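You operate a simulated robot arm through the tools that you are given. There is no shell and no other tool. Be economical: measure what you need, move in short steps, check, and stop when the job is done.

Carry out the task below with a simulated two-armed robot. There is one attempt and no reset: what you move stays moved.

## Task
Unscrew the spray rose, scour its limescale off and screw it back.
Fine: stand the rose on the west drainer for the scour; use the soaped pot scourer and lay it back; run the rose home on the spray stub by hand. What is to be rubbed or washed off counts as gone when no trace of it is left.

The check looks at the end state, three seconds after you hand in, the way a careful person would. Anything else that was tipped, shoved, dropped, spilled or broken makes it a failure.

## Robot
Two 7-joint arms with fingered hands on one trunk, on a base that drives. Base frame: it is fixed to the floor where the robot stands at the start and does not move with it; the origin is under the middle of the robot, x ahead of it, y to its left, z up. Readings come in mm, rad, newtons and seconds.
The left shoulder is at the start at [70, 162, 1271], the right one opposite. With the tool pointing down near the work surface each hand reaches from about 320 to 820 mm from the robot's upright axis, wherever it stands, measured 20 degrees to its own side. Places, roughly: dish soap [600, 500, 900]; spray stub [500, 100, 1000]; west drainer [700, 300, 900]. Payload 4 kg a hand.
The TCP of each hand is the grasp point between the finger pads, 26 mm short of the fingertips. In the tool frame z runs along the fingers and y along their closing line. Largest opening 132 mm; the body of the gripper starts 73 mm behind the TCP. The gripper is a hand of 4 fingers: y runs from the thumb to the fingers, the wrist lies at [0, 0, -224] in the tool frame, and closing takes about 1.5 s.
Orientation is that of the tool frame in the base frame, as a unit quaternion [w, x, y, z]. With the fingers straight down and closing along the base's y, the tool's x points along the base's -x, its y along +y and its z along -z.

## Interface
- The arms move only by the tool play_rows. It takes "left_targets", "right_targets" or both (then of equal length, played together; a hand with none holds still); each is a list that holds one entry, the list of rows, each a list of 6 numbers: the turn, a rotation vector about the tool's x, y, z in units of 6 degrees (1.0 is 6 degrees), then the shift along the tool's x, y, z in units of 20 mm (1.0 is 20 mm). In form: [[[wx, wy, wz, dx, dy, dz], ...]]. A call has 1 to 10 rows; each row shifts and turns the commanded pose from where the row before left it, along the tool's axes as they then stand. "left_fingers" and "right_fingers" are, for a hand that has rows, the closure in counts, from 0 (fully open) to 255 (shut), set as the call begins (left out, the last holds). A call with a number of a shift or a turn outside -1 to 1 is refused whole. Each row takes 0.2 s and may step no farther than 50 mm and 0.15 rad from the row before; otherwise, or with a gripper value out of range, the whole call is refused. Where a pose cannot be reached the arm comes as near as it can. A force on the tool above 40 N (or 10 N above the force at the start of the call, whichever is more), or a blocked arm, ends the call early, and 0.2 s more pass. The fingers move at their own pace (about 45 mm/s each) and stop on an object; they squeeze with about 33 N. The grip force told is the motor's: it shows also when the fingers shut on nothing. Time passes only in rows, and 0.2 s behind the last, so rows that do not move let the fingers close. It gives the time, the measured TCP pose, the force on the tool (base axes), the opening and the grip force at its end, in the units of the frame above (readings bear some noise), with the torque about the TCP (base axes, N m) and any sound that the robot's microphone picked up.
- Cameras (640 x 400 px; columns grow to the right, rows downward): "scene" is now at [122.2, 37.9, 1487.3]; the picture's right is [0.46, -0.89, 0.00], its down [-0.59, -0.30, -0.75] and it looks along [0.67, 0.35, -0.66] (base axes); focal length 214 px, centre (320, 200). "left" rides on the left gripper at [-73, 6, -94] in its tool frame; the picture's right is [-0.08, -1.00, 0.00], its down [0.78, -0.06, -0.62] and it looks along [0.61, -0.05, 0.79] (tool axes); focal length 230 px, centre (320, 200). "right" rides on the right gripper at [73, 6, -94] in its tool frame; the picture's right is [-0.08, 1.00, 0.00], its down [-0.79, -0.06, -0.62] and it looks along [-0.61, -0.05, 0.79] (tool axes); focal length 230 px, centre (320, 200). There is no depth. A picture from a camera that has moved, and an enlarged one, comes with that camera's place and axes in the base frame and with its lens.
- snapshot(camera): a new picture of that camera. The clock stands still meanwhile.
- raise_lower(by): slides the trunk up (or, below 0, down) by that many mm; the arms and the scene camera ride with it, the base frame stays. It gives what a move gives, with no picture.
- roll_base(legs): drives the robot by 1 to 6 legs, each [ahead, left, turn to the left] in mm, mm and rad, along the robot's own axes; the way and the turn of a leg run together, so that a leg with both is an arc; at most 1500 mm and 3.142 rad a leg. The arms and the cameras ride along, it lands a little off, and it stops where it bumps. It gives what a move gives.
- set_fingers(finger1, finger2, finger3, thumb_bend, hand): sets how far each is bent, from 0 (flat) to 1 (curled in); at 0.3 the hand is open as for a grip, at 0.7 the pads meet at the TCP. One left out holds its place. A second passes; each finger stops where it meets its share of the squeeze, and holds until it gets a number again. A gripper value or a shape takes the hand back. It gives what a move gives, with no picture; readings hold the bend of each and the force on the fingers (four entries, about 0 where the hand has none), thumb and palm.
- hand_shape(shape, hand): the hand has 4 fingers and takes this shape, open, in about a second: jaw (thumb against the fingers, like two jaws); tri (thumb and two fingers); tip (a fingertip pinch); poke (one finger out to press); point (the index stretched); flat (the hand flat); cup (the hand cupped); fist (a fist). The gripper value then closes the fingers along that shape, each until it touches; the sizes above hold for jaw. It gives what a move gives, with no picture.
- pan_tilt(pan, tilt): turns the head with the scene camera to pan (to the left, within 1.501 rad either way) and tilt (down, from -0.506 to 1.204), counted from straight ahead of the robot. It gives what a move gives.
- inspect(camera, box): a new picture of the part [left, top, right, bottom] of that camera's present view, enlarged. The clock stands still meanwhile.
- hand_in(): hands the job in; it is judged then, once.

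Work in short steps. Places have to be worked out from the pictures, the camera data and where the tool is seen: move nearer, look again, correct. Check each grasp and each placing, and mend what went wrong. You have 120 turns and 88 pictures in all, those below and enlarged ones among them. Open the grippers and draw the arms clear of the work before you hand the job in, unless the task says otherwise; then end with one line.

The tools are called after "Request:" as name(argument=value, ...) on one line, values as JSON. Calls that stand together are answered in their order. play_rows: Moves the arms, as the interface text tells. Its arguments: {"type":"object","properties":{"left_targets":{"type":"array","items":{"type":"array","items":{"type":"array","items":{"type":"number"}}}},"left_fingers":{"type":"number"},"right_targets":{"type":"array","items":{"type":"array","items":{"type":"array","items":{"type":"number"}}}},"right_fingers":{"type":"number"}},"required":[]} The other tools are called the same way: raise_lower (by) slides the trunk up or down; hand_shape (shape, hand) gives the hand a shape; set_fingers (finger1, finger2, finger3, thumb_bend, hand) moves the fingers one by one; roll_base (legs) drives the base; pan_tilt (pan, tilt) turns the head that bears the scene camera; snapshot (camera) takes a picture; inspect (camera, box) takes an enlarged picture of a part of a camera's view; hand_in () hands the job in.

At the start:

```text
clock: 0.0
left_eef_pos: [381.9, 406.0, 1312.0]
left_tcp_rot: [0.002, -0.001, 1.0, -0.001]
left_contact_force: [0.6, 0.2, -0.3]
left_torque: [0.0, 0.03, 0.0]
left_finger_gap: 131.5
left_finger_force: 0.0
left_shape: jaw
left_bend: [0.3, 0.3, 0.3, 0.3]
left_finger forces: [0.1, 0.1, 0.1, 0.0, 0.0, 0.0]
right_eef_pos: [483.3, 30.5, 1352.8]
right_tcp_rot: [0.0, 0.0, 1.0, 0.0]
right_contact_force: [-0.1, -1.1, -0.4]
right_torque: [0.02, 0.04, 0.02]
right_finger_gap: 131.9
right_finger_force: 0.0
right_shape: jaw
right_bend: [0.3, 0.3, 0.3, 0.3]
right_finger forces: [0.0, 0.0, 0.0, 0.1, 0.1, 0.0]
trunk travel left (down, up): [-750.0, 190.0]
robot x, y, heading: [1.8, 0.9, -0.001]
head pan, tilt: [0.478, 0.721]
```

scene: 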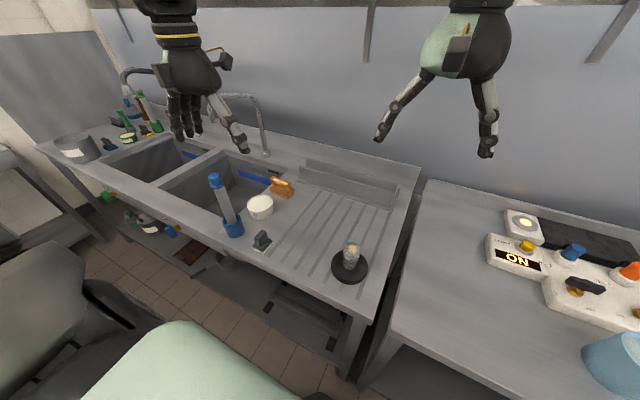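
right: 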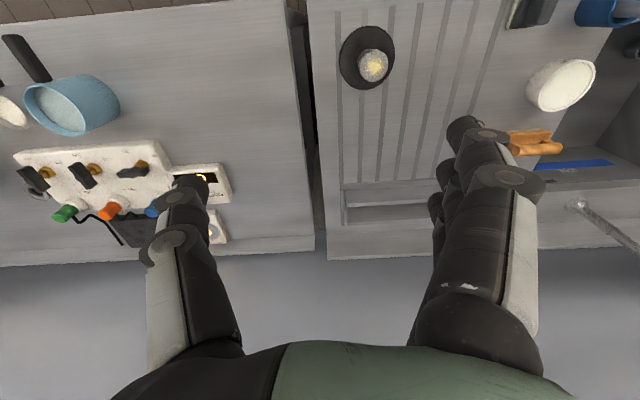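
left: 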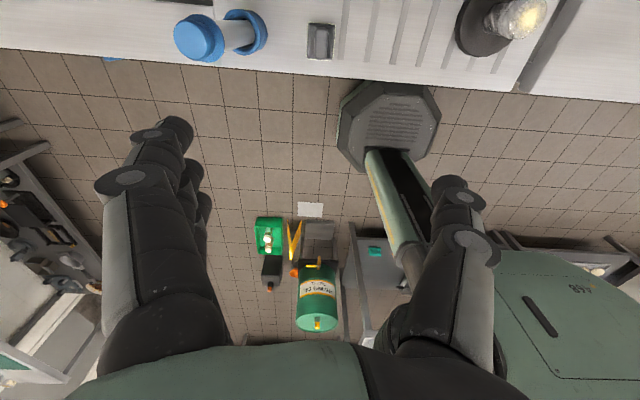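

I'll look at the work area in enlarged views first.

Request:
inspect(camera="scene", box=[180, 140, 420, 290])

Request:
inspect(camera="scene", box=[30, 60, 280, 216])

Request:
inspect(camera="right", box=[310, 0, 640, 206])

```text
2.67 times, centred on (300, 215) of scene
camera zoom: at [122.2, 37.9, 1487.3], right [0.46, -0.89, 0.0], down [-0.59, -0.3, -0.75], along [0.67, 0.35, -0.66], focal length 572 px, centre (373, 160)
```

zoom: 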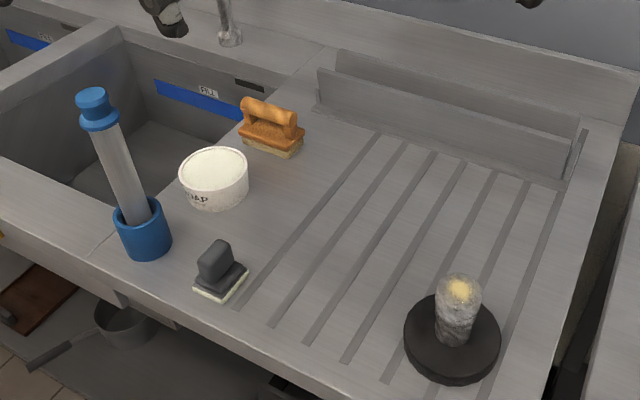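

```text
2.56 times, centred on (155, 138) of scene
camera zoom: at [122.2, 37.9, 1487.3], right [0.46, -0.89, 0.0], down [-0.59, -0.3, -0.75], along [0.67, 0.35, -0.66], focal length 549 px, centre (742, 359)
```

zoom: 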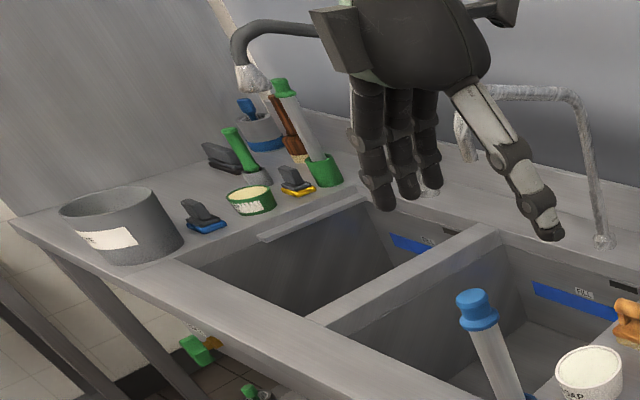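

```text
1.94 times, centred on (475, 103) of right
camera zoom: at [410.0, 35.3, 1445.7], right [0.08, 1.0, 0.0], down [0.79, -0.06, 0.62], along [0.61, -0.05, -0.79], focal length 446 px, centre (19, 388)
```

zoom: 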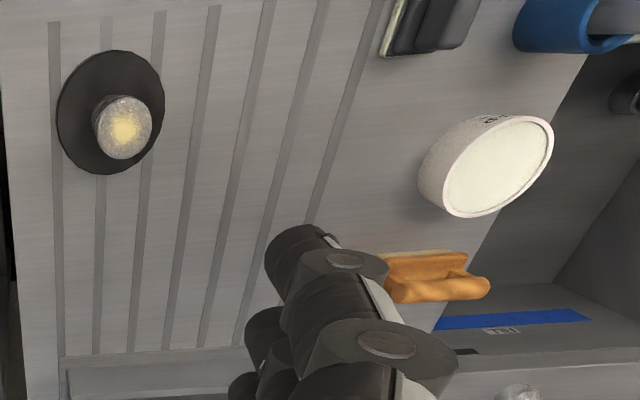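

Zoom in on each candidate tool and the rose.

Request:
inspect(camera="scene", box=[325, 235, 389, 275])

Request:
inspect(camera="scene", box=[240, 170, 304, 260])

Request:
inspect(camera="scene", box=[80, 90, 180, 160])

```text
10.00 times, centred on (357, 255) of scene
camera zoom: at [122.2, 37.9, 1487.3], right [0.46, -0.89, 0.0], down [-0.59, -0.3, -0.75], along [0.67, 0.35, -0.66], focal length 2145 px, centre (-50, -350)
```

zoom: 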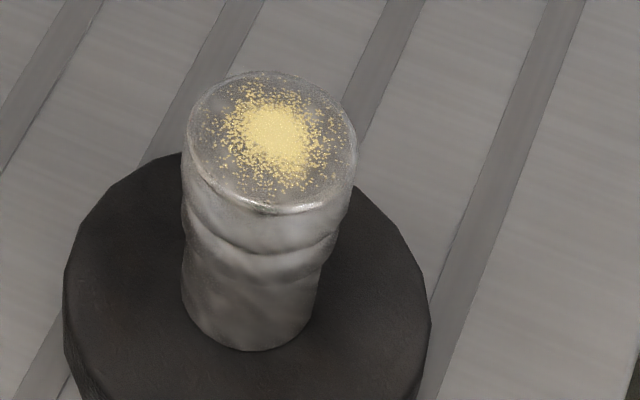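

```text
4.44 times, centred on (272, 215) of scene
camera zoom: at [122.2, 37.9, 1487.3], right [0.46, -0.89, 0.0], down [-0.59, -0.3, -0.75], along [0.67, 0.35, -0.66], focal length 953 px, centre (533, 133)
```

zoom: 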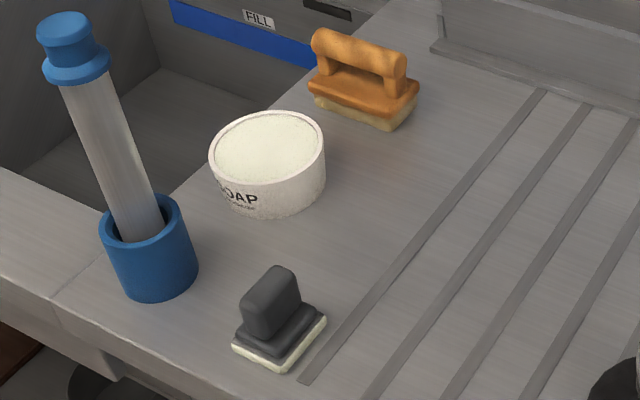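

```text
5.71 times, centred on (130, 125) of scene
camera zoom: at [122.2, 37.9, 1487.3], right [0.46, -0.89, 0.0], down [-0.59, -0.3, -0.75], along [0.67, 0.35, -0.66], focal length 1226 px, centre (1406, 629)
```

zoom: 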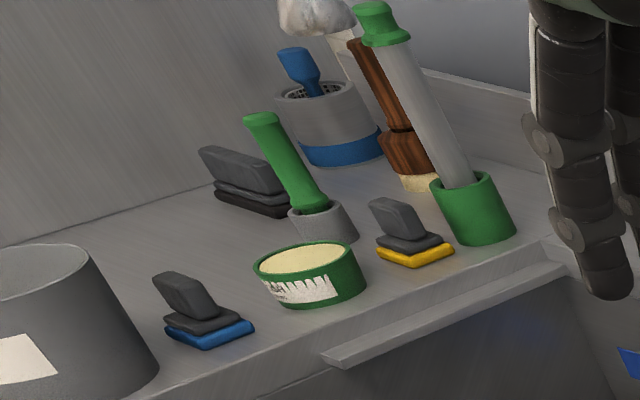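

Request:
inspect(camera="right", box=[330, 15, 410, 95])

Request:
inspect(camera="left", box=[440, 0, 560, 75])

Request:
inspect(camera="left", box=[150, 0, 350, 75])

```text
5.00 times, centred on (370, 55) of right
camera zoom: at [410.0, 35.3, 1445.7], right [0.08, 1.0, 0.0], down [0.79, -0.06, 0.62], along [0.61, -0.05, -0.79], focal length 1150 px, centre (70, 925)
```

zoom: 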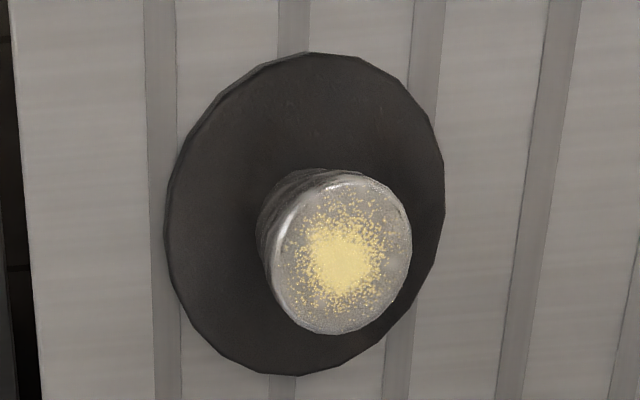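

```text
5.33 times, centred on (500, 38) of left
camera zoom: at [454.6, 412.6, 1406.1], right [0.08, -1.0, 0.0], down [-0.79, -0.06, 0.61], along [-0.61, -0.05, -0.79], focal length 1227 px, centre (-640, 1067)
```

zoom: 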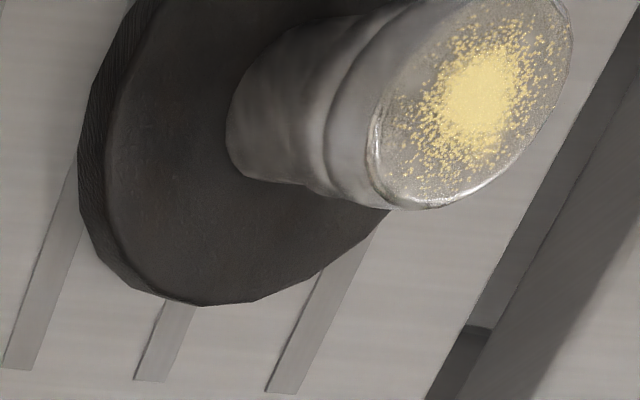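

```text
3.20 times, centred on (250, 38) of left
camera zoom: at [454.6, 412.6, 1406.1], right [0.08, -1.0, 0.0], down [-0.79, -0.06, 0.61], along [-0.61, -0.05, -0.79], focal length 736 px, centre (544, 720)
```

zoom: 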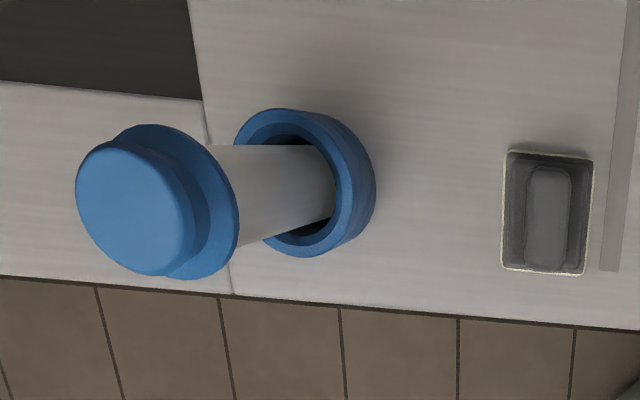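

Request:
inspect(camera="scene", box=[338, 240, 370, 274])

Request:
inspect(camera="left", box=[480, 0, 550, 44])

```text
11.76 times, centred on (354, 257) of scene
camera zoom: at [122.2, 37.9, 1487.3], right [0.46, -0.89, 0.0], down [-0.59, -0.3, -0.75], along [0.67, 0.35, -0.66], focal length 2523 px, centre (-80, -471)
```

zoom: 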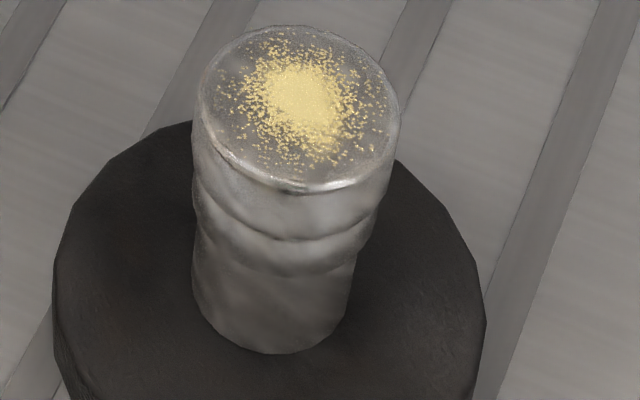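

```text
9.09 times, centred on (515, 22) of left
camera zoom: at [454.6, 412.6, 1406.1], right [0.08, -1.0, 0.0], down [-0.79, -0.06, 0.61], along [-0.61, -0.05, -0.79], focal length 2092 px, centre (-1453, 1818)
```

zoom: 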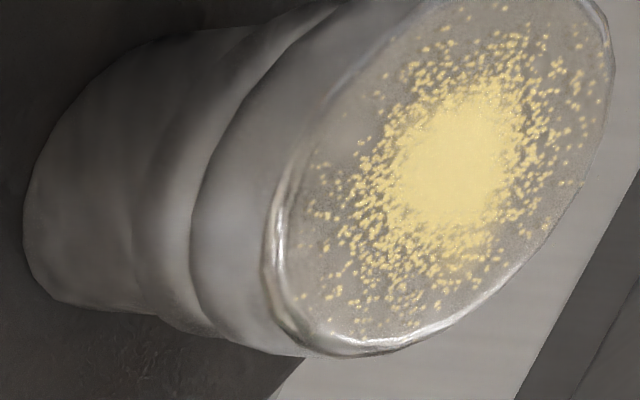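

The rose sits at about [480,126], face z≈995; the pale pad with a grey grip at [429,407] looks like the scourer. I move the right hand above the rose.

Request:
play_rows(right_targets=[[[0, 0, 0, 0, 0.48, 1], [0, 0, 0, 0, 0.48, 1], [0, 0, 0, 0, 0.48, 1], [0, 0, 0, 0, 0.48, 1], [0, 0, 0, 0, 0.48, 1], [0, 0, 0, 0, 0.48, 1], [0, 0, 0, 0, 0.48, 1], [0, 0, 0, 0, 0.48, 1], [0, 0, 0, 0, 0.48, 1], [0, 0, 0, 0, 0.48, 1]]])

Request:
snapshot(camera="right")

Request:
inspect(camera="scene", box=[260, 130, 420, 290])

```text
clock: 2.2
left_eef_pos: [382.7, 406.3, 1312.8]
left_tcp_rot: [0.001, -0.001, 1.0, -0.002]
left_contact_force: [0.6, -0.7, 1.1]
left_torque: [0.0, 0.02, 0.03]
left_finger_gap: 131.7
left_finger_force: 0.1
left_shape: jaw
left_bend: [0.3, 0.3, 0.3, 0.3]
left_finger forces: [0.1, 0.1, 0.0, 0.0, 0.1, 0.0]
right_eef_pos: [483.4, 126.0, 1157.1]
right_tcp_rot: [0.0, 0.0, 1.0, 0.0]
right_contact_force: [0.2, 0.1, -0.6]
right_torque: [-0.01, -0.01, 0.02]
right_finger_gap: 131.6
right_finger_force: 0.0
right_shape: jaw
right_bend: [0.3, 0.3, 0.3, 0.3]
right_finger forces: [0.0, 0.0, 0.0, 0.0, 0.0, 0.1]
trunk travel left (down, up): [-750.0, 190.0]
robot x, y, heading: [-3.0, 1.5, -0.001]
head pan, tilt: [0.478, 0.721]
```

```text
73 pictures are left
camera right: at [409.8, 131.0, 1249.3], right [0.08, 1.0, 0.0], down [0.79, -0.06, 0.62], along [0.61, -0.05, -0.79], focal length 230 px, centre (320, 200)
```

right: 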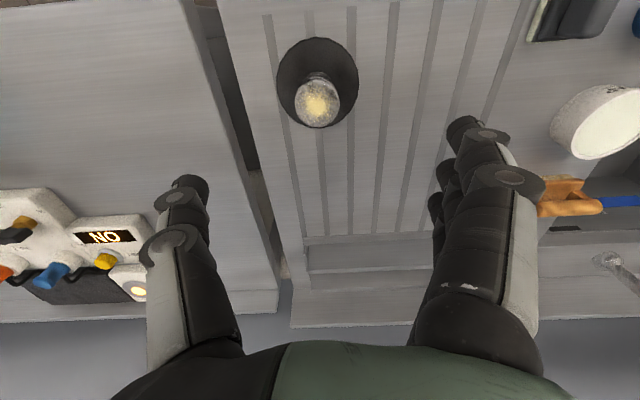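

```text
2.50 times, centred on (340, 210) of scene
camera zoom: at [122.8, 38.3, 1487.3], right [0.46, -0.89, 0.0], down [-0.59, -0.3, -0.75], along [0.67, 0.35, -0.66], focal length 536 px, centre (270, 175)
```

zoom: 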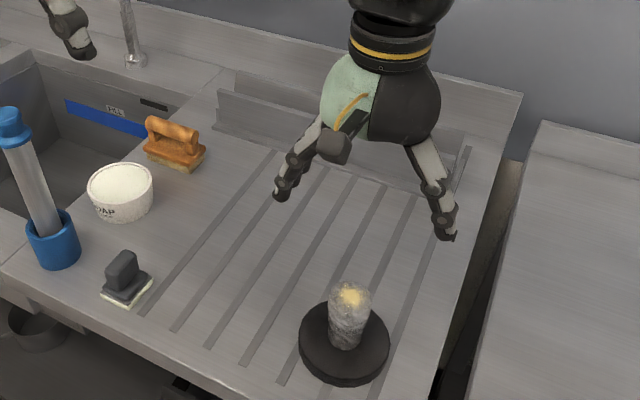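

Lower to about 1060 while centring at x≈476, y≈122, then look again.

Request:
play_rows(right_targets=[[[0, 0, 0, 0.05, -0.03, 1], [0, 0, 0, 0.05, -0.03, 1], [0, 0, 0, 0.05, -0.03, 1], [0, 0, 0, 0.05, -0.03, 1], [0, 0, 0, 0.05, -0.03, 0.85], [0, 0, 0, 0, 0, 0]]])

Request:
snapshot(camera="right")

Request:
inspect(camera="scene", box=[310, 190, 400, 285])

```text
clock: 3.6
left_eef_pos: [381.5, 407.0, 1312.6]
left_tcp_rot: [0.002, -0.001, 1.0, -0.001]
left_contact_force: [0.5, -0.4, 0.7]
left_torque: [-0.01, 0.01, -0.01]
left_finger_gap: 132.0
left_finger_force: 0.0
left_shape: jaw
left_bend: [0.3, 0.3, 0.3, 0.3]
left_finger forces: [0.0, 0.1, 0.1, 0.0, 0.1, 0.1]
right_eef_pos: [478.1, 123.6, 1058.9]
right_tcp_rot: [0.0, 0.001, 1.0, -0.001]
right_contact_force: [-0.7, -0.2, 0.5]
right_torque: [0.03, 0.0, 0.02]
right_finger_gap: 131.7
right_finger_force: 0.0
right_shape: jaw
right_bend: [0.3, 0.3, 0.3, 0.3]
right_finger forces: [0.0, 0.1, 0.0, 0.1, 0.1, 0.0]
trunk travel left (down, up): [-750.0, 190.0]
robot x, y, heading: [0.3, -1.8, 0.005]
head pan, tilt: [0.478, 0.721]
```

```text
71 pictures are left
camera right: at [405.1, 127.7, 1151.0], right [0.08, 1.0, 0.0], down [0.78, -0.06, 0.62], along [0.61, -0.05, -0.79], focal length 230 px, centre (320, 200)
```

right: 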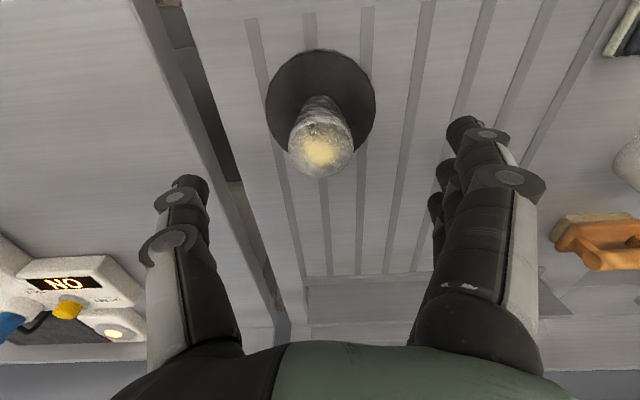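

```text
4.21 times, centred on (355, 238) of scene
camera zoom: at [121.8, 37.8, 1487.3], right [0.46, -0.89, 0.0], down [-0.59, -0.3, -0.75], along [0.67, 0.35, -0.66], focal length 903 px, centre (173, 42)
```

zoom: 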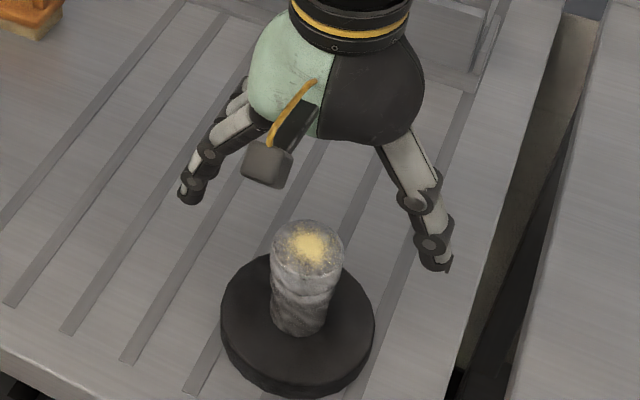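

Aligned within a few mm. Descend so the pads are at z≈984 and close gently onto the rose's upper part.

Request:
play_rows(right_targets=[[[0, 0, 0, 0, 0, 0.75], [0, 0, 0, 0, 0, 0.75], [0, 0, 0, 0, 0, 0.75], [0, 0, 0, 0, 0, 0.75], [0, 0, 0, 0, 0, 0.7], [0, 0, 0, 0, 0, 0]]])

Request:
snapshot(camera="right")

Request:
inspect(camera="scene", box=[310, 190, 400, 285])

```text
clock: 5.0
left_eef_pos: [382.7, 407.5, 1313.4]
left_tcp_rot: [0.002, -0.001, 1.0, -0.002]
left_contact_force: [0.7, 0.6, -0.7]
left_torque: [-0.02, -0.03, -0.01]
left_finger_gap: 131.8
left_finger_force: 0.2
left_shape: jaw
left_bend: [0.3, 0.3, 0.3, 0.3]
left_finger forces: [0.0, 0.1, 0.0, 0.1, 0.0, 0.1]
right_eef_pos: [478.0, 123.9, 982.5]
right_tcp_rot: [0.0, 0.0, 1.0, -0.001]
right_contact_force: [-0.3, -0.2, -0.7]
right_torque: [-0.01, 0.0, 0.03]
right_finger_gap: 131.7
right_finger_force: 0.1
right_shape: jaw
right_bend: [0.3, 0.3, 0.3, 0.3]
right_finger forces: [0.0, 0.0, 0.0, 0.0, 0.1, 0.1]
trunk travel left (down, up): [-750.0, 190.0]
robot x, y, heading: [-0.3, 0.9, 0.003]
head pan, tilt: [0.478, 0.721]
```

```text
69 pictures are left
camera right: at [404.7, 127.5, 1074.7], right [0.08, 1.0, 0.0], down [0.78, -0.06, 0.62], along [0.61, -0.05, -0.79], focal length 230 px, centre (320, 200)
```

right: 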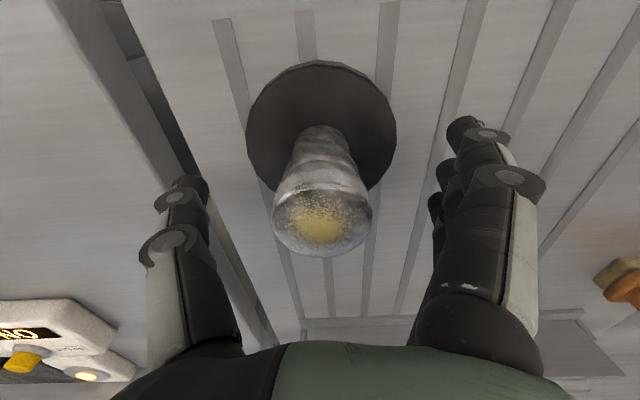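

```text
4.21 times, centred on (355, 238) of scene
camera zoom: at [122.0, 37.9, 1487.3], right [0.46, -0.89, 0.0], down [-0.59, -0.3, -0.75], along [0.67, 0.35, -0.66], focal length 903 px, centre (173, 42)
```

zoom: 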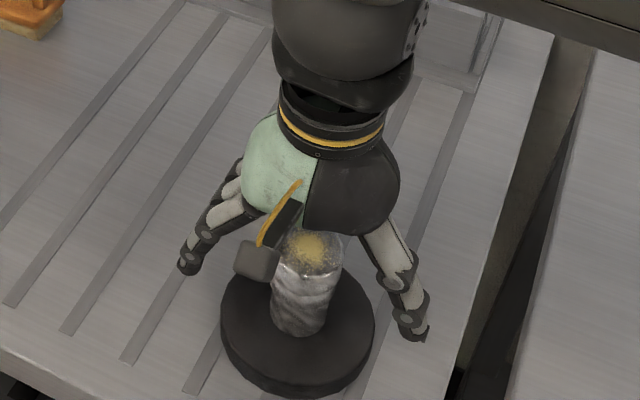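

Request:
inspect(camera="right", box=[250, 100, 394, 260])

```text
2.50 times, centred on (322, 180) of right
camera zoom: at [404.7, 127.5, 1074.7], right [0.08, 1.0, 0.0], down [0.78, -0.06, 0.62], along [0.61, -0.05, -0.79], focal length 575 px, centre (315, 250)
```

zoom: 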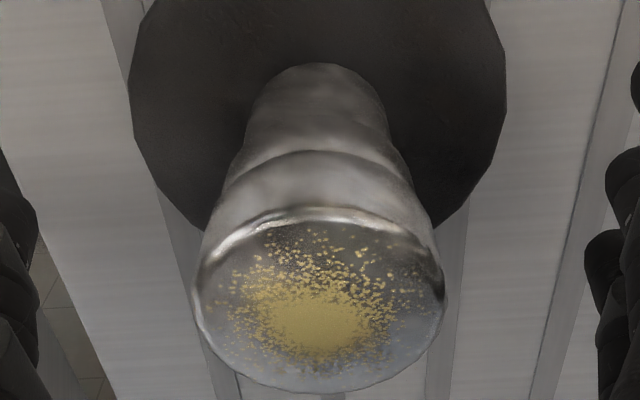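

Face is at ≈994; pads 11 mm below it. Close the fingers.

Request:
play_rows(right_targets=[[[0, 0, 0, 0, 0, 0], [0, 0, 0, 0, 0, 0], [0, 0, 0, 0, 0, 0], [0, 0, 0, 0, 0, 0], [0, 0, 0, 0, 0, 0], [0, 0, 0, 0, 0, 0], [0, 0, 0, 0, 0, 0], [0, 0, 0, 0, 0, 0]]], right_fingers=255)

Request:
inspect(camera="right", box=[230, 80, 410, 280])

```text
clock: 6.8
left_eef_pos: [382.6, 407.2, 1312.0]
left_tcp_rot: [0.002, -0.001, 1.0, -0.002]
left_contact_force: [-0.1, -0.3, 0.2]
left_torque: [-0.03, 0.02, 0.03]
left_finger_gap: 131.9
left_finger_force: 0.0
left_shape: jaw
left_bend: [0.3, 0.3, 0.3, 0.3]
left_finger forces: [0.0, 0.0, 0.0, 0.0, 0.0, 0.0]
right_eef_pos: [478.3, 121.7, 981.6]
right_tcp_rot: [0.0, 0.0, 1.0, 0.0]
right_contact_force: [-1.8, -0.3, 0.3]
right_torque: [-0.07, -0.1, -0.1]
right_finger_gap: 24.8
right_finger_force: 32.9
right_shape: jaw
right_bend: [0.7, 0.73, 0.72, 0.7]
right_finger forces: [7.5, 9.8, 8.0, 0.1, 27.2, 0.0]
trunk travel left (down, up): [-750.0, 190.0]
robot x, y, heading: [-1.7, 1.8, -0.001]
head pan, tilt: [0.478, 0.721]
```

```text
2.00 times, centred on (320, 180) of right
camera zoom: at [404.5, 127.2, 1074.7], right [0.08, 1.0, 0.0], down [0.79, -0.06, 0.62], along [0.61, -0.05, -0.79], focal length 460 px, centre (320, 240)
```

zoom: 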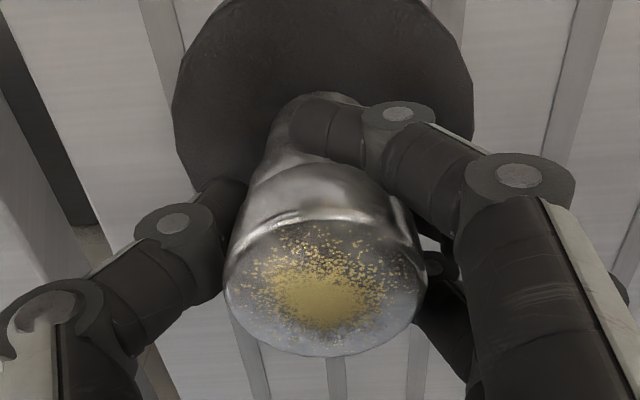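

The fingertips curl under onto the neck rather than the rose's skirt. Open, raise 18 mm and re-grip so the tips bear on the rose itself.

Request:
play_rows(right_targets=[[[0, 0, 0, 0, 0, 0], [0, 0, 0, 0, 0, 0], [0, 0, 0, 0, 0, 0], [0, 0, 0, 0, 0, -0.3], [0, 0, 0, 0, 0, -0.3], [0, 0, 0, 0, 0, -0.3]]], right_fingers=60)

Request:
play_rows(right_targets=[[[0, 0, 0, 0, 0, 0], [0, 0, 0, 0, 0, 0], [0, 0, 0, 0, 0, 0], [0, 0, 0, 0, 0, 0], [0, 0, 0, 0, 0, 0], [0, 0, 0, 0, 0, 0], [0, 0, 0, 0, 0, 0], [0, 0, 0, 0, 0, 0]]], right_fingers=255)

Request:
inspect(camera="right", box=[230, 80, 410, 280])

```text
clock: 8.2
left_eef_pos: [382.2, 407.4, 1312.5]
left_tcp_rot: [0.001, -0.001, 1.0, -0.002]
left_contact_force: [1.1, -0.3, 1.0]
left_torque: [-0.01, -0.02, 0.01]
left_finger_gap: 131.8
left_finger_force: 0.1
left_shape: jaw
left_bend: [0.3, 0.3, 0.3, 0.3]
left_finger forces: [0.0, 0.1, 0.1, 0.0, 0.0, 0.0]
right_eef_pos: [477.4, 122.4, 1000.2]
right_tcp_rot: [0.0, 0.0, 1.0, 0.0]
right_contact_force: [0.1, 0.2, -0.2]
right_torque: [-0.02, -0.03, 0.03]
right_finger_gap: 100.8
right_finger_force: 0.1
right_shape: jaw
right_bend: [0.63, 0.63, 0.63, 0.59]
right_finger forces: [0.0, 0.1, 0.1, 0.0, 0.1, 0.1]
trunk travel left (down, up): [-750.0, 190.0]
robot x, y, heading: [0.5, 0.2, -0.001]
head pan, tilt: [0.478, 0.721]
```

```text
clock: 10.0
left_eef_pos: [382.6, 407.8, 1312.9]
left_tcp_rot: [0.002, -0.001, 1.0, -0.001]
left_contact_force: [0.8, 0.5, 0.2]
left_torque: [0.0, 0.04, 0.0]
left_finger_gap: 131.9
left_finger_force: 0.0
left_shape: jaw
left_bend: [0.3, 0.3, 0.3, 0.3]
left_finger forces: [0.0, 0.0, 0.0, 0.0, 0.1, 0.0]
right_eef_pos: [477.9, 123.1, 1001.8]
right_tcp_rot: [0.0, 0.001, 1.0, 0.0]
right_contact_force: [-1.2, -0.5, -0.6]
right_torque: [0.07, 0.03, 0.04]
right_finger_gap: 33.2
right_finger_force: 32.8
right_shape: jaw
right_bend: [0.72, 0.74, 0.73, 0.7]
right_finger forces: [9.4, 10.0, 10.7, 0.0, 29.0, 0.1]
trunk travel left (down, up): [-750.0, 190.0]
robot x, y, heading: [0.8, -0.4, -0.002]
head pan, tilt: [0.478, 0.721]
```

```text
2.00 times, centred on (320, 180) of right
camera zoom: at [404.3, 128.8, 1093.8], right [0.08, 1.0, 0.0], down [0.79, -0.06, 0.62], along [0.61, -0.05, -0.79], focal length 460 px, centre (320, 240)
```

zoom: 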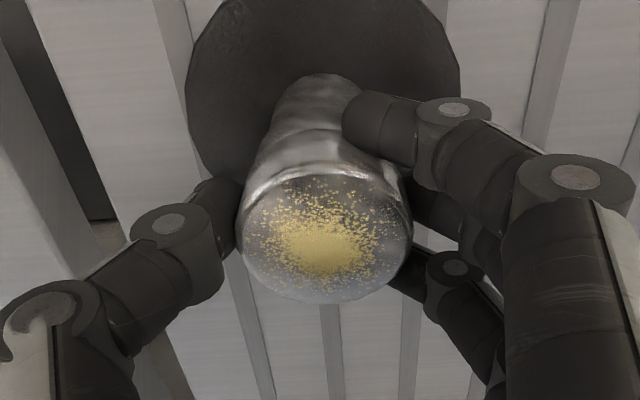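

Good grip on the skirt (33 mm). Try unscrewing counter-clockwise by 30° and check the torque.

Request:
play_rows(right_targets=[[[0, 0, -1, 0, 0, 0], [0, 0, -1, 0, 0, 0], [0, 0, -1, 0, 0, 0], [0, 0, -1, 0, 0, 0], [0, 0, -1, 0, 0, 0], [0, 0, 0, 0, 0, 0]]])

Request:
inspect(camera="scene", box=[330, 220, 380, 275])

Request:
inspect(camera="right", box=[230, 80, 410, 280])

```text
clock: 11.4
left_eef_pos: [382.7, 406.4, 1311.3]
left_tcp_rot: [0.001, 0.0, 1.0, -0.002]
left_contact_force: [0.4, 0.7, -0.4]
left_torque: [-0.01, -0.04, 0.0]
left_finger_gap: 131.9
left_finger_force: 0.0
left_shape: jaw
left_bend: [0.3, 0.3, 0.3, 0.3]
left_finger forces: [0.1, 0.1, 0.0, 0.0, 0.0, 0.0]
right_eef_pos: [478.1, 121.1, 1000.1]
right_tcp_rot: [0.0, -0.259, 0.966, 0.001]
right_contact_force: [4.7, 0.6, 8.3]
right_torque: [0.03, -0.1, -0.05]
right_finger_gap: 33.1
right_finger_force: 33.4
right_shape: jaw
right_bend: [0.72, 0.74, 0.73, 0.7]
right_finger forces: [8.3, 9.6, 13.1, 0.1, 31.1, 0.1]
trunk travel left (down, up): [-750.0, 190.0]
robot x, y, heading: [-1.2, 3.4, 0.001]
head pan, tilt: [0.478, 0.721]
```

```text
7.27 times, centred on (355, 248) of scene
camera zoom: at [122.4, 37.9, 1487.4], right [0.46, -0.89, 0.0], down [-0.59, -0.3, -0.75], along [0.67, 0.35, -0.66], focal length 1560 px, centre (66, -146)
```

zoom: 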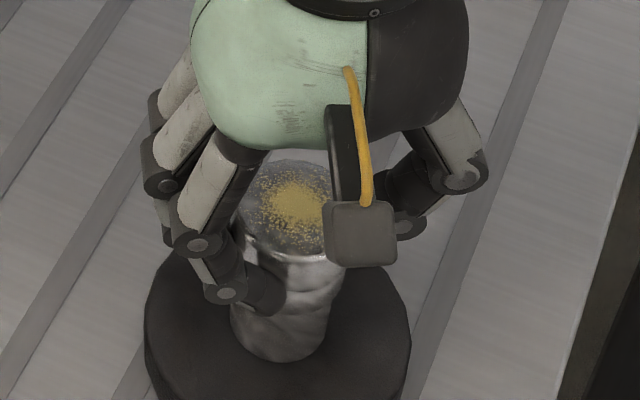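

```text
2.00 times, centred on (320, 180) of right
camera zoom: at [411.6, 90.1, 1093.1], right [-0.43, 0.9, 0.0], down [0.71, 0.34, 0.62], along [0.56, 0.27, -0.79], focal length 460 px, centre (320, 240)
```

zoom: 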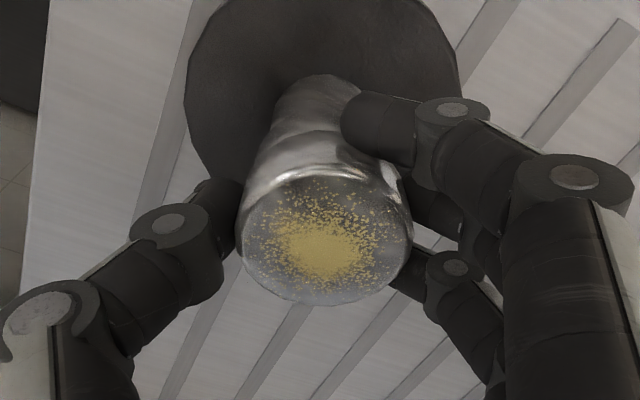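

Upward push of 8 N on the tool fits a thread backing out. Continue 60° with a slight rise.

Request:
play_rows(right_targets=[[[0, 0, -1, 0, 0, -0.01], [0, 0, -1, 0, 0, -0.01], [0, 0, -1, 0, 0, -0.01], [0, 0, -1, 0, 0, -0.01], [0, 0, -1, 0, 0, -0.01], [0, 0, -1, 0, 0, -0.01], [0, 0, -1, 0, 0, -0.01], [0, 0, -1, 0, 0, -0.01], [0, 0, -1, 0, 0, -0.01], [0, 0, -1, 0, 0, -0.01]]])

Request:
inspect(camera="right", box=[230, 80, 410, 280])

```text
clock: 13.6
left_eef_pos: [383.2, 408.7, 1311.3]
left_tcp_rot: [0.002, -0.001, 1.0, -0.002]
left_contact_force: [-0.2, 0.2, 0.3]
left_torque: [0.0, 0.0, 0.0]
left_finger_gap: 131.9
left_finger_force: 0.0
left_shape: jaw
left_bend: [0.3, 0.3, 0.3, 0.3]
left_finger forces: [0.0, 0.0, 0.1, 0.0, 0.0, 0.1]
right_eef_pos: [479.3, 122.9, 1002.0]
right_tcp_rot: [0.002, 0.708, -0.706, 0.0]
right_contact_force: [2.0, -1.1, -0.8]
right_torque: [-0.02, -0.03, -0.03]
right_finger_gap: 32.8
right_finger_force: 32.9
right_shape: jaw
right_bend: [0.72, 0.74, 0.73, 0.7]
right_finger forces: [10.4, 10.4, 13.9, 0.0, 31.9, 0.0]
trunk travel left (down, up): [-750.0, 190.0]
robot x, y, heading: [1.2, 0.6, -0.004]
head pan, tilt: [0.478, 0.721]
```

```text
2.00 times, centred on (320, 180) of right
camera zoom: at [472.5, 49.2, 1094.8], right [-1.0, 0.08, 0.0], down [0.06, 0.79, 0.62], along [0.05, 0.61, -0.79], focal length 460 px, centre (320, 240)
```

zoom: 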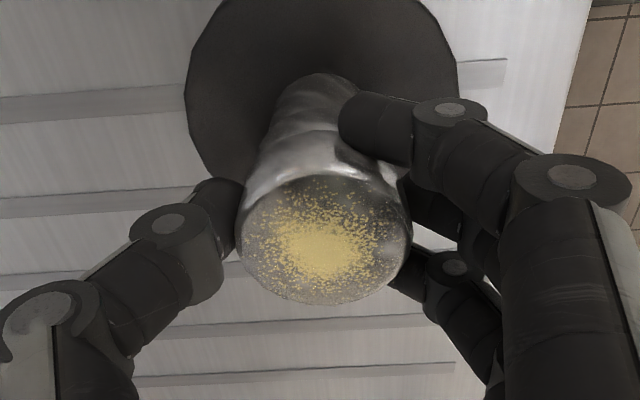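

Rotating in step with the hand. Keep turning to find how far the wrist goes.

Request:
play_rows(right_targets=[[[0, 0, -1, 0, 0, -0.02], [0, 0, -1, 0, 0, -0.02], [0, 0, -1, 0, 0, -0.02], [0, 0, -1, 0, 0, -0.02], [0, 0, -1, 0, 0, -0.02], [0, 0, -1, 0, 0, -0.02], [0, 0, -1, 0, 0, -0.02], [0, 0, -1, 0, 0, -0.02], [0, 0, -1, 0, 0, -0.02], [0, 0, -1, 0, 0, -0.02]]])

Request:
inspect(camera="right", box=[230, 80, 410, 280])

```text
clock: 15.8
left_eef_pos: [382.1, 407.8, 1312.3]
left_tcp_rot: [0.001, -0.001, 1.0, -0.002]
left_contact_force: [0.7, 0.3, -0.1]
left_torque: [0.0, -0.01, 0.0]
left_finger_gap: 131.7
left_finger_force: 0.0
left_shape: jaw
left_bend: [0.3, 0.3, 0.3, 0.3]
left_finger forces: [0.0, 0.0, 0.0, 0.0, 0.1, 0.0]
right_eef_pos: [479.8, 124.7, 1004.6]
right_tcp_rot: [0.0, 0.966, -0.258, -0.001]
right_contact_force: [0.7, -0.9, -11.6]
right_torque: [-0.01, -0.02, 0.01]
right_finger_gap: 32.7
right_finger_force: 33.0
right_shape: jaw
right_bend: [0.72, 0.74, 0.73, 0.7]
right_finger forces: [10.7, 10.1, 14.8, 0.1, 28.3, 0.1]
trunk travel left (down, up): [-750.0, 190.0]
robot x, y, heading: [-0.3, -1.4, 0.005]
head pan, tilt: [0.478, 0.721]
```

```text
2.00 times, centred on (320, 180) of right
camera zoom: at [539.6, 81.7, 1097.3], right [-0.56, -0.83, 0.0], down [-0.65, 0.45, 0.62], along [-0.51, 0.35, -0.79], focal length 460 px, centre (320, 240)
```

zoom: 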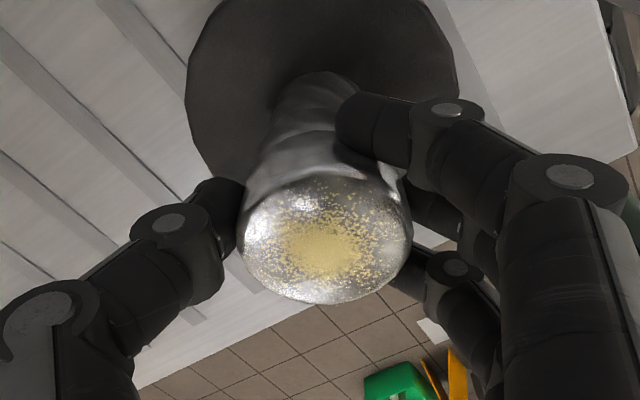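

The pull (-11.6 N) shows I lifted faster than the thread; continue without lift.

Request:
play_rows(right_targets=[[[0, 0, -1, 0, 0, 0], [0, 0, -1, 0, 0, 0], [0, 0, -1, 0, 0, 0], [0, 0, -1, 0, 0, 0], [0, 0, -1, 0, 0, 0], [0, 0, -1, 0, 0, 0], [0, 0, -1, 0, 0, 0], [0, 0, -1, 0, 0, 0], [0, 0, -1, 0, 0, 0], [0, 0, -1, 0, 0, 0]]])

Request:
inspect(camera="right", box=[230, 80, 410, 280])

```text
clock: 18.0
left_eef_pos: [382.3, 408.0, 1311.6]
left_tcp_rot: [0.001, -0.001, 1.0, -0.002]
left_contact_force: [0.1, 0.0, -0.4]
left_torque: [-0.01, 0.01, 0.01]
left_finger_gap: 131.9
left_finger_force: 0.0
left_shape: jaw
left_bend: [0.3, 0.3, 0.3, 0.3]
left_finger forces: [0.0, 0.0, 0.0, 0.0, 0.0, 0.0]
right_eef_pos: [478.5, 122.3, 1003.8]
right_tcp_rot: [0.0, 0.966, 0.259, -0.001]
right_contact_force: [0.5, -0.1, -11.6]
right_torque: [0.04, -0.02, -0.04]
right_finger_gap: 32.8
right_finger_force: 33.1
right_shape: jaw
right_bend: [0.72, 0.74, 0.73, 0.7]
right_finger forces: [11.0, 10.2, 15.0, 0.0, 28.3, 0.0]
trunk travel left (down, up): [-750.0, 190.0]
robot x, y, heading: [2.3, -3.2, -0.002]
head pan, tilt: [0.478, 0.721]
```

```text
2.00 times, centred on (320, 180) of right
camera zoom: at [544.0, 154.0, 1097.4], right [0.43, -0.9, 0.0], down [-0.71, -0.34, 0.62], along [-0.56, -0.27, -0.79], focal length 460 px, centre (320, 240)
```

zoom: 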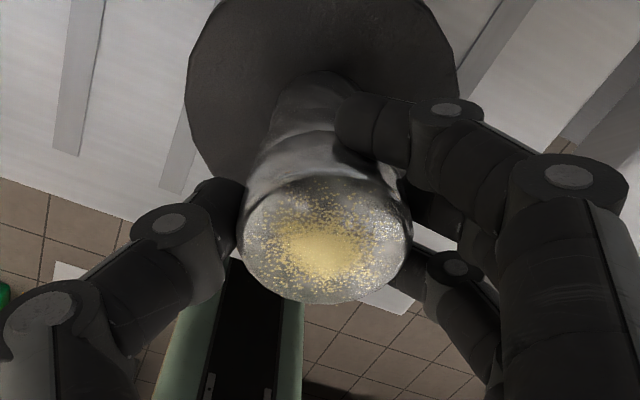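

The disc turns with the hand and the steady -11.6 N shows the whole stand is coming along, so the thread hasn't moved. I'll turn it back and set it down where it was; then hold the stub with the left hand.

Request:
play_rows(right_targets=[[[0, 0, 1, 0, 0, 0], [0, 0, 1, 0, 0, 0], [0, 0, 1, 0, 0, 0], [0, 0, 1, 0, 0, 0], [0, 0, 1, 0, 0, 0], [0, 0, 1, 0, 0, 0], [0, 0, 1, 0, 0, 0], [0, 0, 1, 0, 0, 0], [0, 0, 1, 0, 0, 0], [0, 0, 1, 0, 0, 0]]])

Request:
play_rows(right_targets=[[[0, 0, 1, 0, 0, 0.02], [0, 0, 1, 0, 0, 0.02], [0, 0, 1, 0, 0, 0.02], [0, 0, 1, 0, 0, 0.02], [0, 0, 1, 0, 0, 0.02], [0, 0, 1, 0, 0, 0.02], [0, 0, 1, 0, 0, 0.02], [0, 0, 1, 0, 0, 0.02], [0, 0, 1, 0, 0, 0.02], [0, 0, 1, 0, 0, 0.02]]])

Request:
play_rows(right_targets=[[[0, 0, 1, 0, 0, 0.01], [0, 0, 1, 0, 0, 0.01], [0, 0, 1, 0, 0, 0.01], [0, 0, 1, 0, 0, 0.01], [0, 0, 1, 0, 0, 0.01], [0, 0, 1, 0, 0, 0.01], [0, 0, 1, 0, 0, 0.01], [0, 0, 1, 0, 0, 0.01], [0, 0, 1, 0, 0, 0.01], [0, 0, 1, 0, 0, 0.01]]])

Request:
play_rows(right_targets=[[[0, 0, 1, 0, 0, 0], [0, 0, 1, 0, 0, 0], [0, 0, 1, 0, 0, 0], [0, 0, 1, 0, 0, 0], [0, 0, 1, 0, 0, 0], [0, 0, 0, 0, 0, 0]]])

Request:
inspect(camera="scene", box=[310, 190, 400, 290])

```text
clock: 20.2
left_eef_pos: [384.2, 408.4, 1311.7]
left_tcp_rot: [0.001, -0.001, 1.0, -0.001]
left_contact_force: [-0.1, 0.2, -0.4]
left_torque: [-0.01, 0.01, -0.03]
left_finger_gap: 131.7
left_finger_force: 0.0
left_shape: jaw
left_bend: [0.3, 0.3, 0.3, 0.3]
left_finger forces: [0.0, 0.0, 0.0, 0.0, 0.0, 0.0]
right_eef_pos: [478.8, 124.5, 1004.7]
right_tcp_rot: [0.0, 0.966, -0.26, 0.0]
right_contact_force: [0.3, -0.6, -11.5]
right_torque: [0.0, -0.06, 0.01]
right_finger_gap: 32.4
right_finger_force: 33.1
right_shape: jaw
right_bend: [0.72, 0.74, 0.73, 0.7]
right_finger forces: [11.0, 10.2, 15.2, 0.0, 28.3, 0.0]
trunk travel left (down, up): [-750.0, 190.0]
robot x, y, heading: [-3.6, -1.3, 0.005]
head pan, tilt: [0.478, 0.721]
```

```text
clock: 22.4
left_eef_pos: [382.5, 406.4, 1312.3]
left_tcp_rot: [0.0, 0.0, 1.0, -0.002]
left_contact_force: [0.7, 0.0, -0.2]
left_torque: [-0.01, 0.0, 0.01]
left_finger_gap: 131.9
left_finger_force: 0.2
left_shape: jaw
left_bend: [0.3, 0.3, 0.3, 0.3]
left_finger forces: [0.0, 0.1, 0.0, 0.0, 0.0, 0.0]
right_eef_pos: [478.5, 123.0, 1001.3]
right_tcp_rot: [0.0, -0.706, 0.708, 0.0]
right_contact_force: [-2.4, -0.8, -1.4]
right_torque: [0.0, 0.15, 0.0]
right_finger_gap: 32.4
right_finger_force: 33.0
right_shape: jaw
right_bend: [0.72, 0.74, 0.73, 0.7]
right_finger forces: [12.4, 11.2, 16.9, 0.1, 28.6, 0.1]
trunk travel left (down, up): [-750.0, 190.0]
robot x, y, heading: [1.4, -3.0, -0.006]
head pan, tilt: [0.478, 0.721]
```

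```text
clock: 24.6
left_eef_pos: [380.3, 407.7, 1313.3]
left_tcp_rot: [0.003, -0.001, 1.0, -0.002]
left_contact_force: [0.7, 0.4, -0.9]
left_torque: [0.03, -0.02, -0.05]
left_finger_gap: 132.0
left_finger_force: 0.0
left_shape: jaw
left_bend: [0.3, 0.3, 0.3, 0.3]
left_finger forces: [0.0, 0.0, 0.0, 0.0, 0.0, 0.0]
right_eef_pos: [478.3, 124.0, 1000.1]
right_tcp_rot: [0.001, -0.258, 0.966, -0.001]
right_contact_force: [-4.5, 2.4, 8.1]
right_torque: [0.18, 0.06, 0.11]
right_finger_gap: 32.5
right_finger_force: 33.2
right_shape: jaw
right_bend: [0.72, 0.74, 0.73, 0.7]
right_finger forces: [14.0, 12.6, 17.4, 0.1, 29.2, 0.0]
trunk travel left (down, up): [-750.0, 190.0]
robot x, y, heading: [1.2, -0.3, 0.0]
head pan, tilt: [0.478, 0.721]
```

```text
clock: 26.0
left_eef_pos: [380.6, 407.7, 1312.6]
left_tcp_rot: [0.002, -0.002, 1.0, -0.002]
left_contact_force: [-0.2, -0.3, 1.2]
left_torque: [-0.01, 0.02, 0.04]
left_finger_gap: 131.8
left_finger_force: 0.1
left_shape: jaw
left_bend: [0.3, 0.3, 0.3, 0.3]
left_finger forces: [0.1, 0.0, 0.1, 0.0, 0.0, 0.0]
right_eef_pos: [478.7, 121.9, 1000.7]
right_tcp_rot: [0.001, 0.0, 1.0, -0.001]
right_contact_force: [-0.2, 2.6, 10.5]
right_torque: [0.2, -0.1, 0.23]
right_finger_gap: 32.5
right_finger_force: 33.2
right_shape: jaw
right_bend: [0.73, 0.74, 0.73, 0.7]
right_finger forces: [13.6, 12.1, 17.6, 0.0, 29.5, 0.1]
trunk travel left (down, up): [-750.0, 190.0]
robot x, y, heading: [0.1, 1.5, 0.001]
head pan, tilt: [0.478, 0.721]
```

```text
4.00 times, centred on (355, 240) of scene
camera zoom: at [121.1, 38.1, 1487.4], right [0.46, -0.89, 0.0], down [-0.59, -0.3, -0.75], along [0.67, 0.35, -0.66], focal length 858 px, centre (180, 40)
```

zoom: 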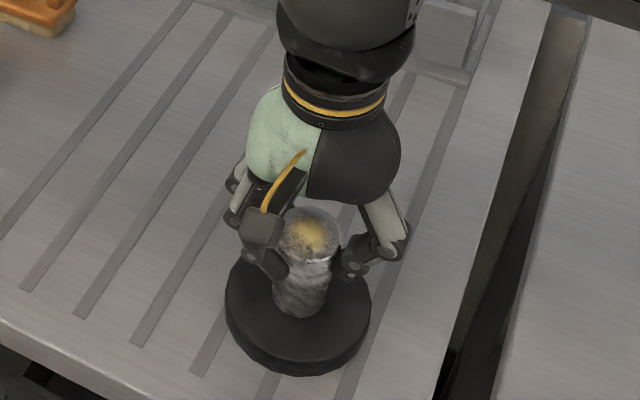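

Stand is back and seated. Now orient the left hand for a side grip on the stub's neck: yaw 45° clockwise, then tilt to horizontal.

Request:
play_rows(left_targets=[[[0, 0, 0.94, 0, 0, 0], [0, 0, 0.94, 0, 0, 0], [0, 0, 0.94, 0, 0, 0], [0, 0, 0.94, 0, 0, 0], [0, 0, 0.94, 0, 0, 0], [0, 0, 0.94, 0, 0, 0], [0, 0, 0.94, 0, 0, 0], [0, 0, 0.94, 0, 0, 0]]])

Request:
play_rows(left_targets=[[[0, -1, 0, 0, 0, 0], [0, -1, 0, 0, 0, 0], [0, -1, 0, 0, 0, 0], [0, -1, 0, 0, 0, 0], [0, -1, 0, 0, 0, 0], [0, -1, 0, 0, 0, 0], [0, -1, 0, 0, 0, 0], [0, -1, 0, 0, 0, 0], [0, -1, 0, 0, 0, 0], [0, -1, 0, 0, 0, 0]]])

Request:
play_rows(left_targets=[[[0, -1, 0, 0, 0, 0], [0, -1, 0, 0, 0, 0], [0, -1, 0, 0, 0, 0], [0, -1, 0, 0, 0, 0], [0, 0, 0, 0, 0, 0]]])

Request:
snapshot(camera="scene")

```text
clock: 27.8
left_eef_pos: [370.1, 339.6, 1249.1]
left_tcp_rot: [0.004, 0.382, 0.924, 0.0]
left_contact_force: [-0.1, 0.2, 0.2]
left_torque: [-0.01, 0.02, 0.02]
left_finger_gap: 131.7
left_finger_force: 0.1
left_shape: jaw
left_bend: [0.3, 0.3, 0.3, 0.3]
left_finger forces: [0.1, 0.0, 0.1, 0.0, 0.0, 0.0]
left hand out of reach, approached as far as the arm can: row 4, 5, 6, 7, 8
right_eef_pos: [478.1, 123.2, 999.5]
right_tcp_rot: [0.001, 0.0, 1.0, 0.0]
right_contact_force: [3.5, 0.9, 13.5]
right_torque: [0.16, -0.15, 0.16]
right_finger_gap: 32.7
right_finger_force: 32.9
right_shape: jaw
right_bend: [0.73, 0.74, 0.73, 0.7]
right_finger forces: [12.2, 11.8, 18.7, 0.0, 30.6, 0.0]
trunk travel left (down, up): [-750.0, 190.0]
robot x, y, heading: [-0.3, 3.6, -0.001]
head pan, tilt: [0.478, 0.721]
```

```text
clock: 30.0
left_eef_pos: [370.8, 339.4, 1250.9]
left_tcp_rot: [0.464, 0.332, 0.799, -0.192]
left_contact_force: [0.7, -0.9, -0.1]
left_torque: [0.0, 0.03, -0.01]
left_finger_gap: 131.9
left_finger_force: 0.1
left_shape: jaw
left_bend: [0.3, 0.3, 0.3, 0.3]
left_finger forces: [0.0, 0.0, 0.0, 0.0, 0.1, 0.0]
right_eef_pos: [478.3, 122.4, 1000.1]
right_tcp_rot: [0.0, -0.001, 1.0, 0.0]
right_contact_force: [4.6, 1.7, 12.6]
right_torque: [0.13, -0.17, 0.11]
right_finger_gap: 32.8
right_finger_force: 33.2
right_shape: jaw
right_bend: [0.73, 0.74, 0.73, 0.7]
right_finger forces: [12.2, 12.4, 19.0, 0.1, 30.5, 0.0]
trunk travel left (down, up): [-750.0, 190.0]
robot x, y, heading: [3.3, -2.1, -0.002]
head pan, tilt: [0.478, 0.721]
```

```text
clock: 31.2
left_eef_pos: [372.5, 340.4, 1251.5]
left_tcp_rot: [0.6, 0.292, 0.701, -0.252]
left_contact_force: [0.5, 0.5, -0.4]
left_torque: [-0.04, -0.03, 0.03]
left_finger_gap: 131.7
left_finger_force: 0.0
left_shape: jaw
left_bend: [0.3, 0.3, 0.3, 0.3]
left_finger forces: [0.0, 0.1, 0.0, 0.0, 0.0, 0.0]
left hand out of reach, approached as far as the arm can: row 4
right_eef_pos: [477.3, 122.9, 999.5]
right_tcp_rot: [0.0, 0.0, 1.0, 0.0]
right_contact_force: [-0.8, -1.7, 12.8]
right_torque: [0.06, -0.1, 0.08]
right_finger_gap: 33.2
right_finger_force: 32.7
right_shape: jaw
right_bend: [0.73, 0.74, 0.73, 0.7]
right_finger forces: [12.8, 11.9, 18.4, 0.1, 32.9, 0.0]
trunk travel left (down, up): [-750.0, 190.0]
robot x, y, heading: [1.6, -1.7, 0.0]
head pan, tilt: [0.478, 0.721]
```

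```text
58 pictures are left
camera scene: at [121.4, 37.8, 1487.3], right [0.46, -0.89, 0.0], down [-0.59, -0.3, -0.75], along [0.67, 0.35, -0.66], focal length 214 px, centre (320, 200)
```

scene: 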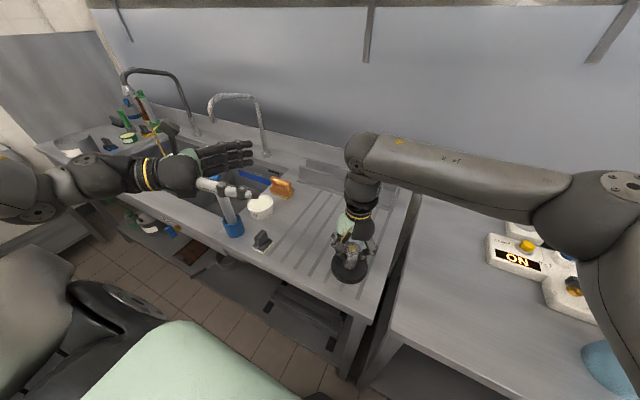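

Orientation is right (≈81° tilt), though the arm was pulled in from the command. Bring it down toward the pre-grasp in stages.

Request:
play_rows(left_targets=[[[0, 0, 0, 0.93, -0.245, 0.395], [0, 0, 0, 0.93, -0.245, 0.395], [0, 0, 0, 0.93, -0.245, 0.395], [0, 0, 0, 0.93, -0.245, 0.395], [0, 0, 0, 0.93, -0.245, 0.395], [0, 0, 0, 0.93, -0.245, 0.395], [0, 0, 0, 0.93, -0.245, 0.395], [0, 0, 0, 0.93, -0.245, 0.395], [0, 0, 0, 0, 0, 0]]])

Request:
snapshot(camera="scene")

```text
clock: 33.2
left_eef_pos: [391.6, 342.8, 1233.6]
left_tcp_rot: [0.6, 0.29, 0.702, -0.251]
left_contact_force: [-0.2, 0.0, -0.2]
left_torque: [-0.01, -0.01, 0.0]
left_finger_gap: 131.3
left_finger_force: 0.0
left_shape: jaw
left_bend: [0.3, 0.3, 0.3, 0.3]
left_finger forces: [0.0, 0.0, 0.0, 0.0, 0.0, 0.0]
left hand out of reach, approached as far as the arm can: row 1, 2, 3, 4, 5, 6, 7, 8
right_eef_pos: [477.8, 123.0, 999.2]
right_tcp_rot: [0.0, 0.001, 1.0, 0.0]
right_contact_force: [-1.6, -0.8, 7.7]
right_torque: [0.09, -0.09, 0.0]
right_finger_gap: 33.1
right_finger_force: 33.5
right_shape: jaw
right_bend: [0.73, 0.74, 0.73, 0.7]
right_finger forces: [13.0, 11.9, 18.5, 0.0, 32.3, 0.1]
trunk travel left (down, up): [-750.0, 190.0]
robot x, y, heading: [-3.2, 0.1, 0.004]
head pan, tilt: [0.478, 0.721]
```

```text
57 pictures are left
camera scene: at [121.1, 37.5, 1487.4], right [0.46, -0.89, 0.0], down [-0.59, -0.3, -0.75], along [0.67, 0.35, -0.66], focal length 214 px, centre (320, 200)
```

scene: 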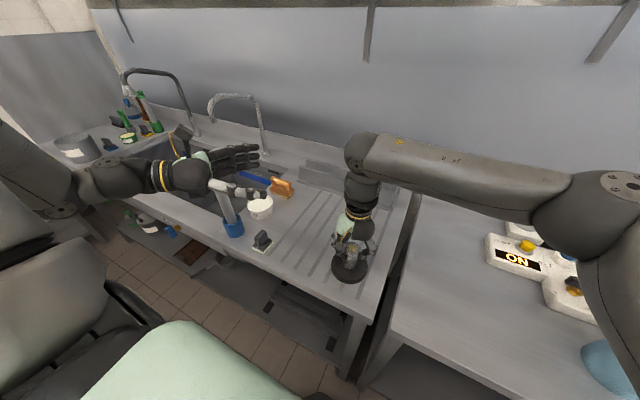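

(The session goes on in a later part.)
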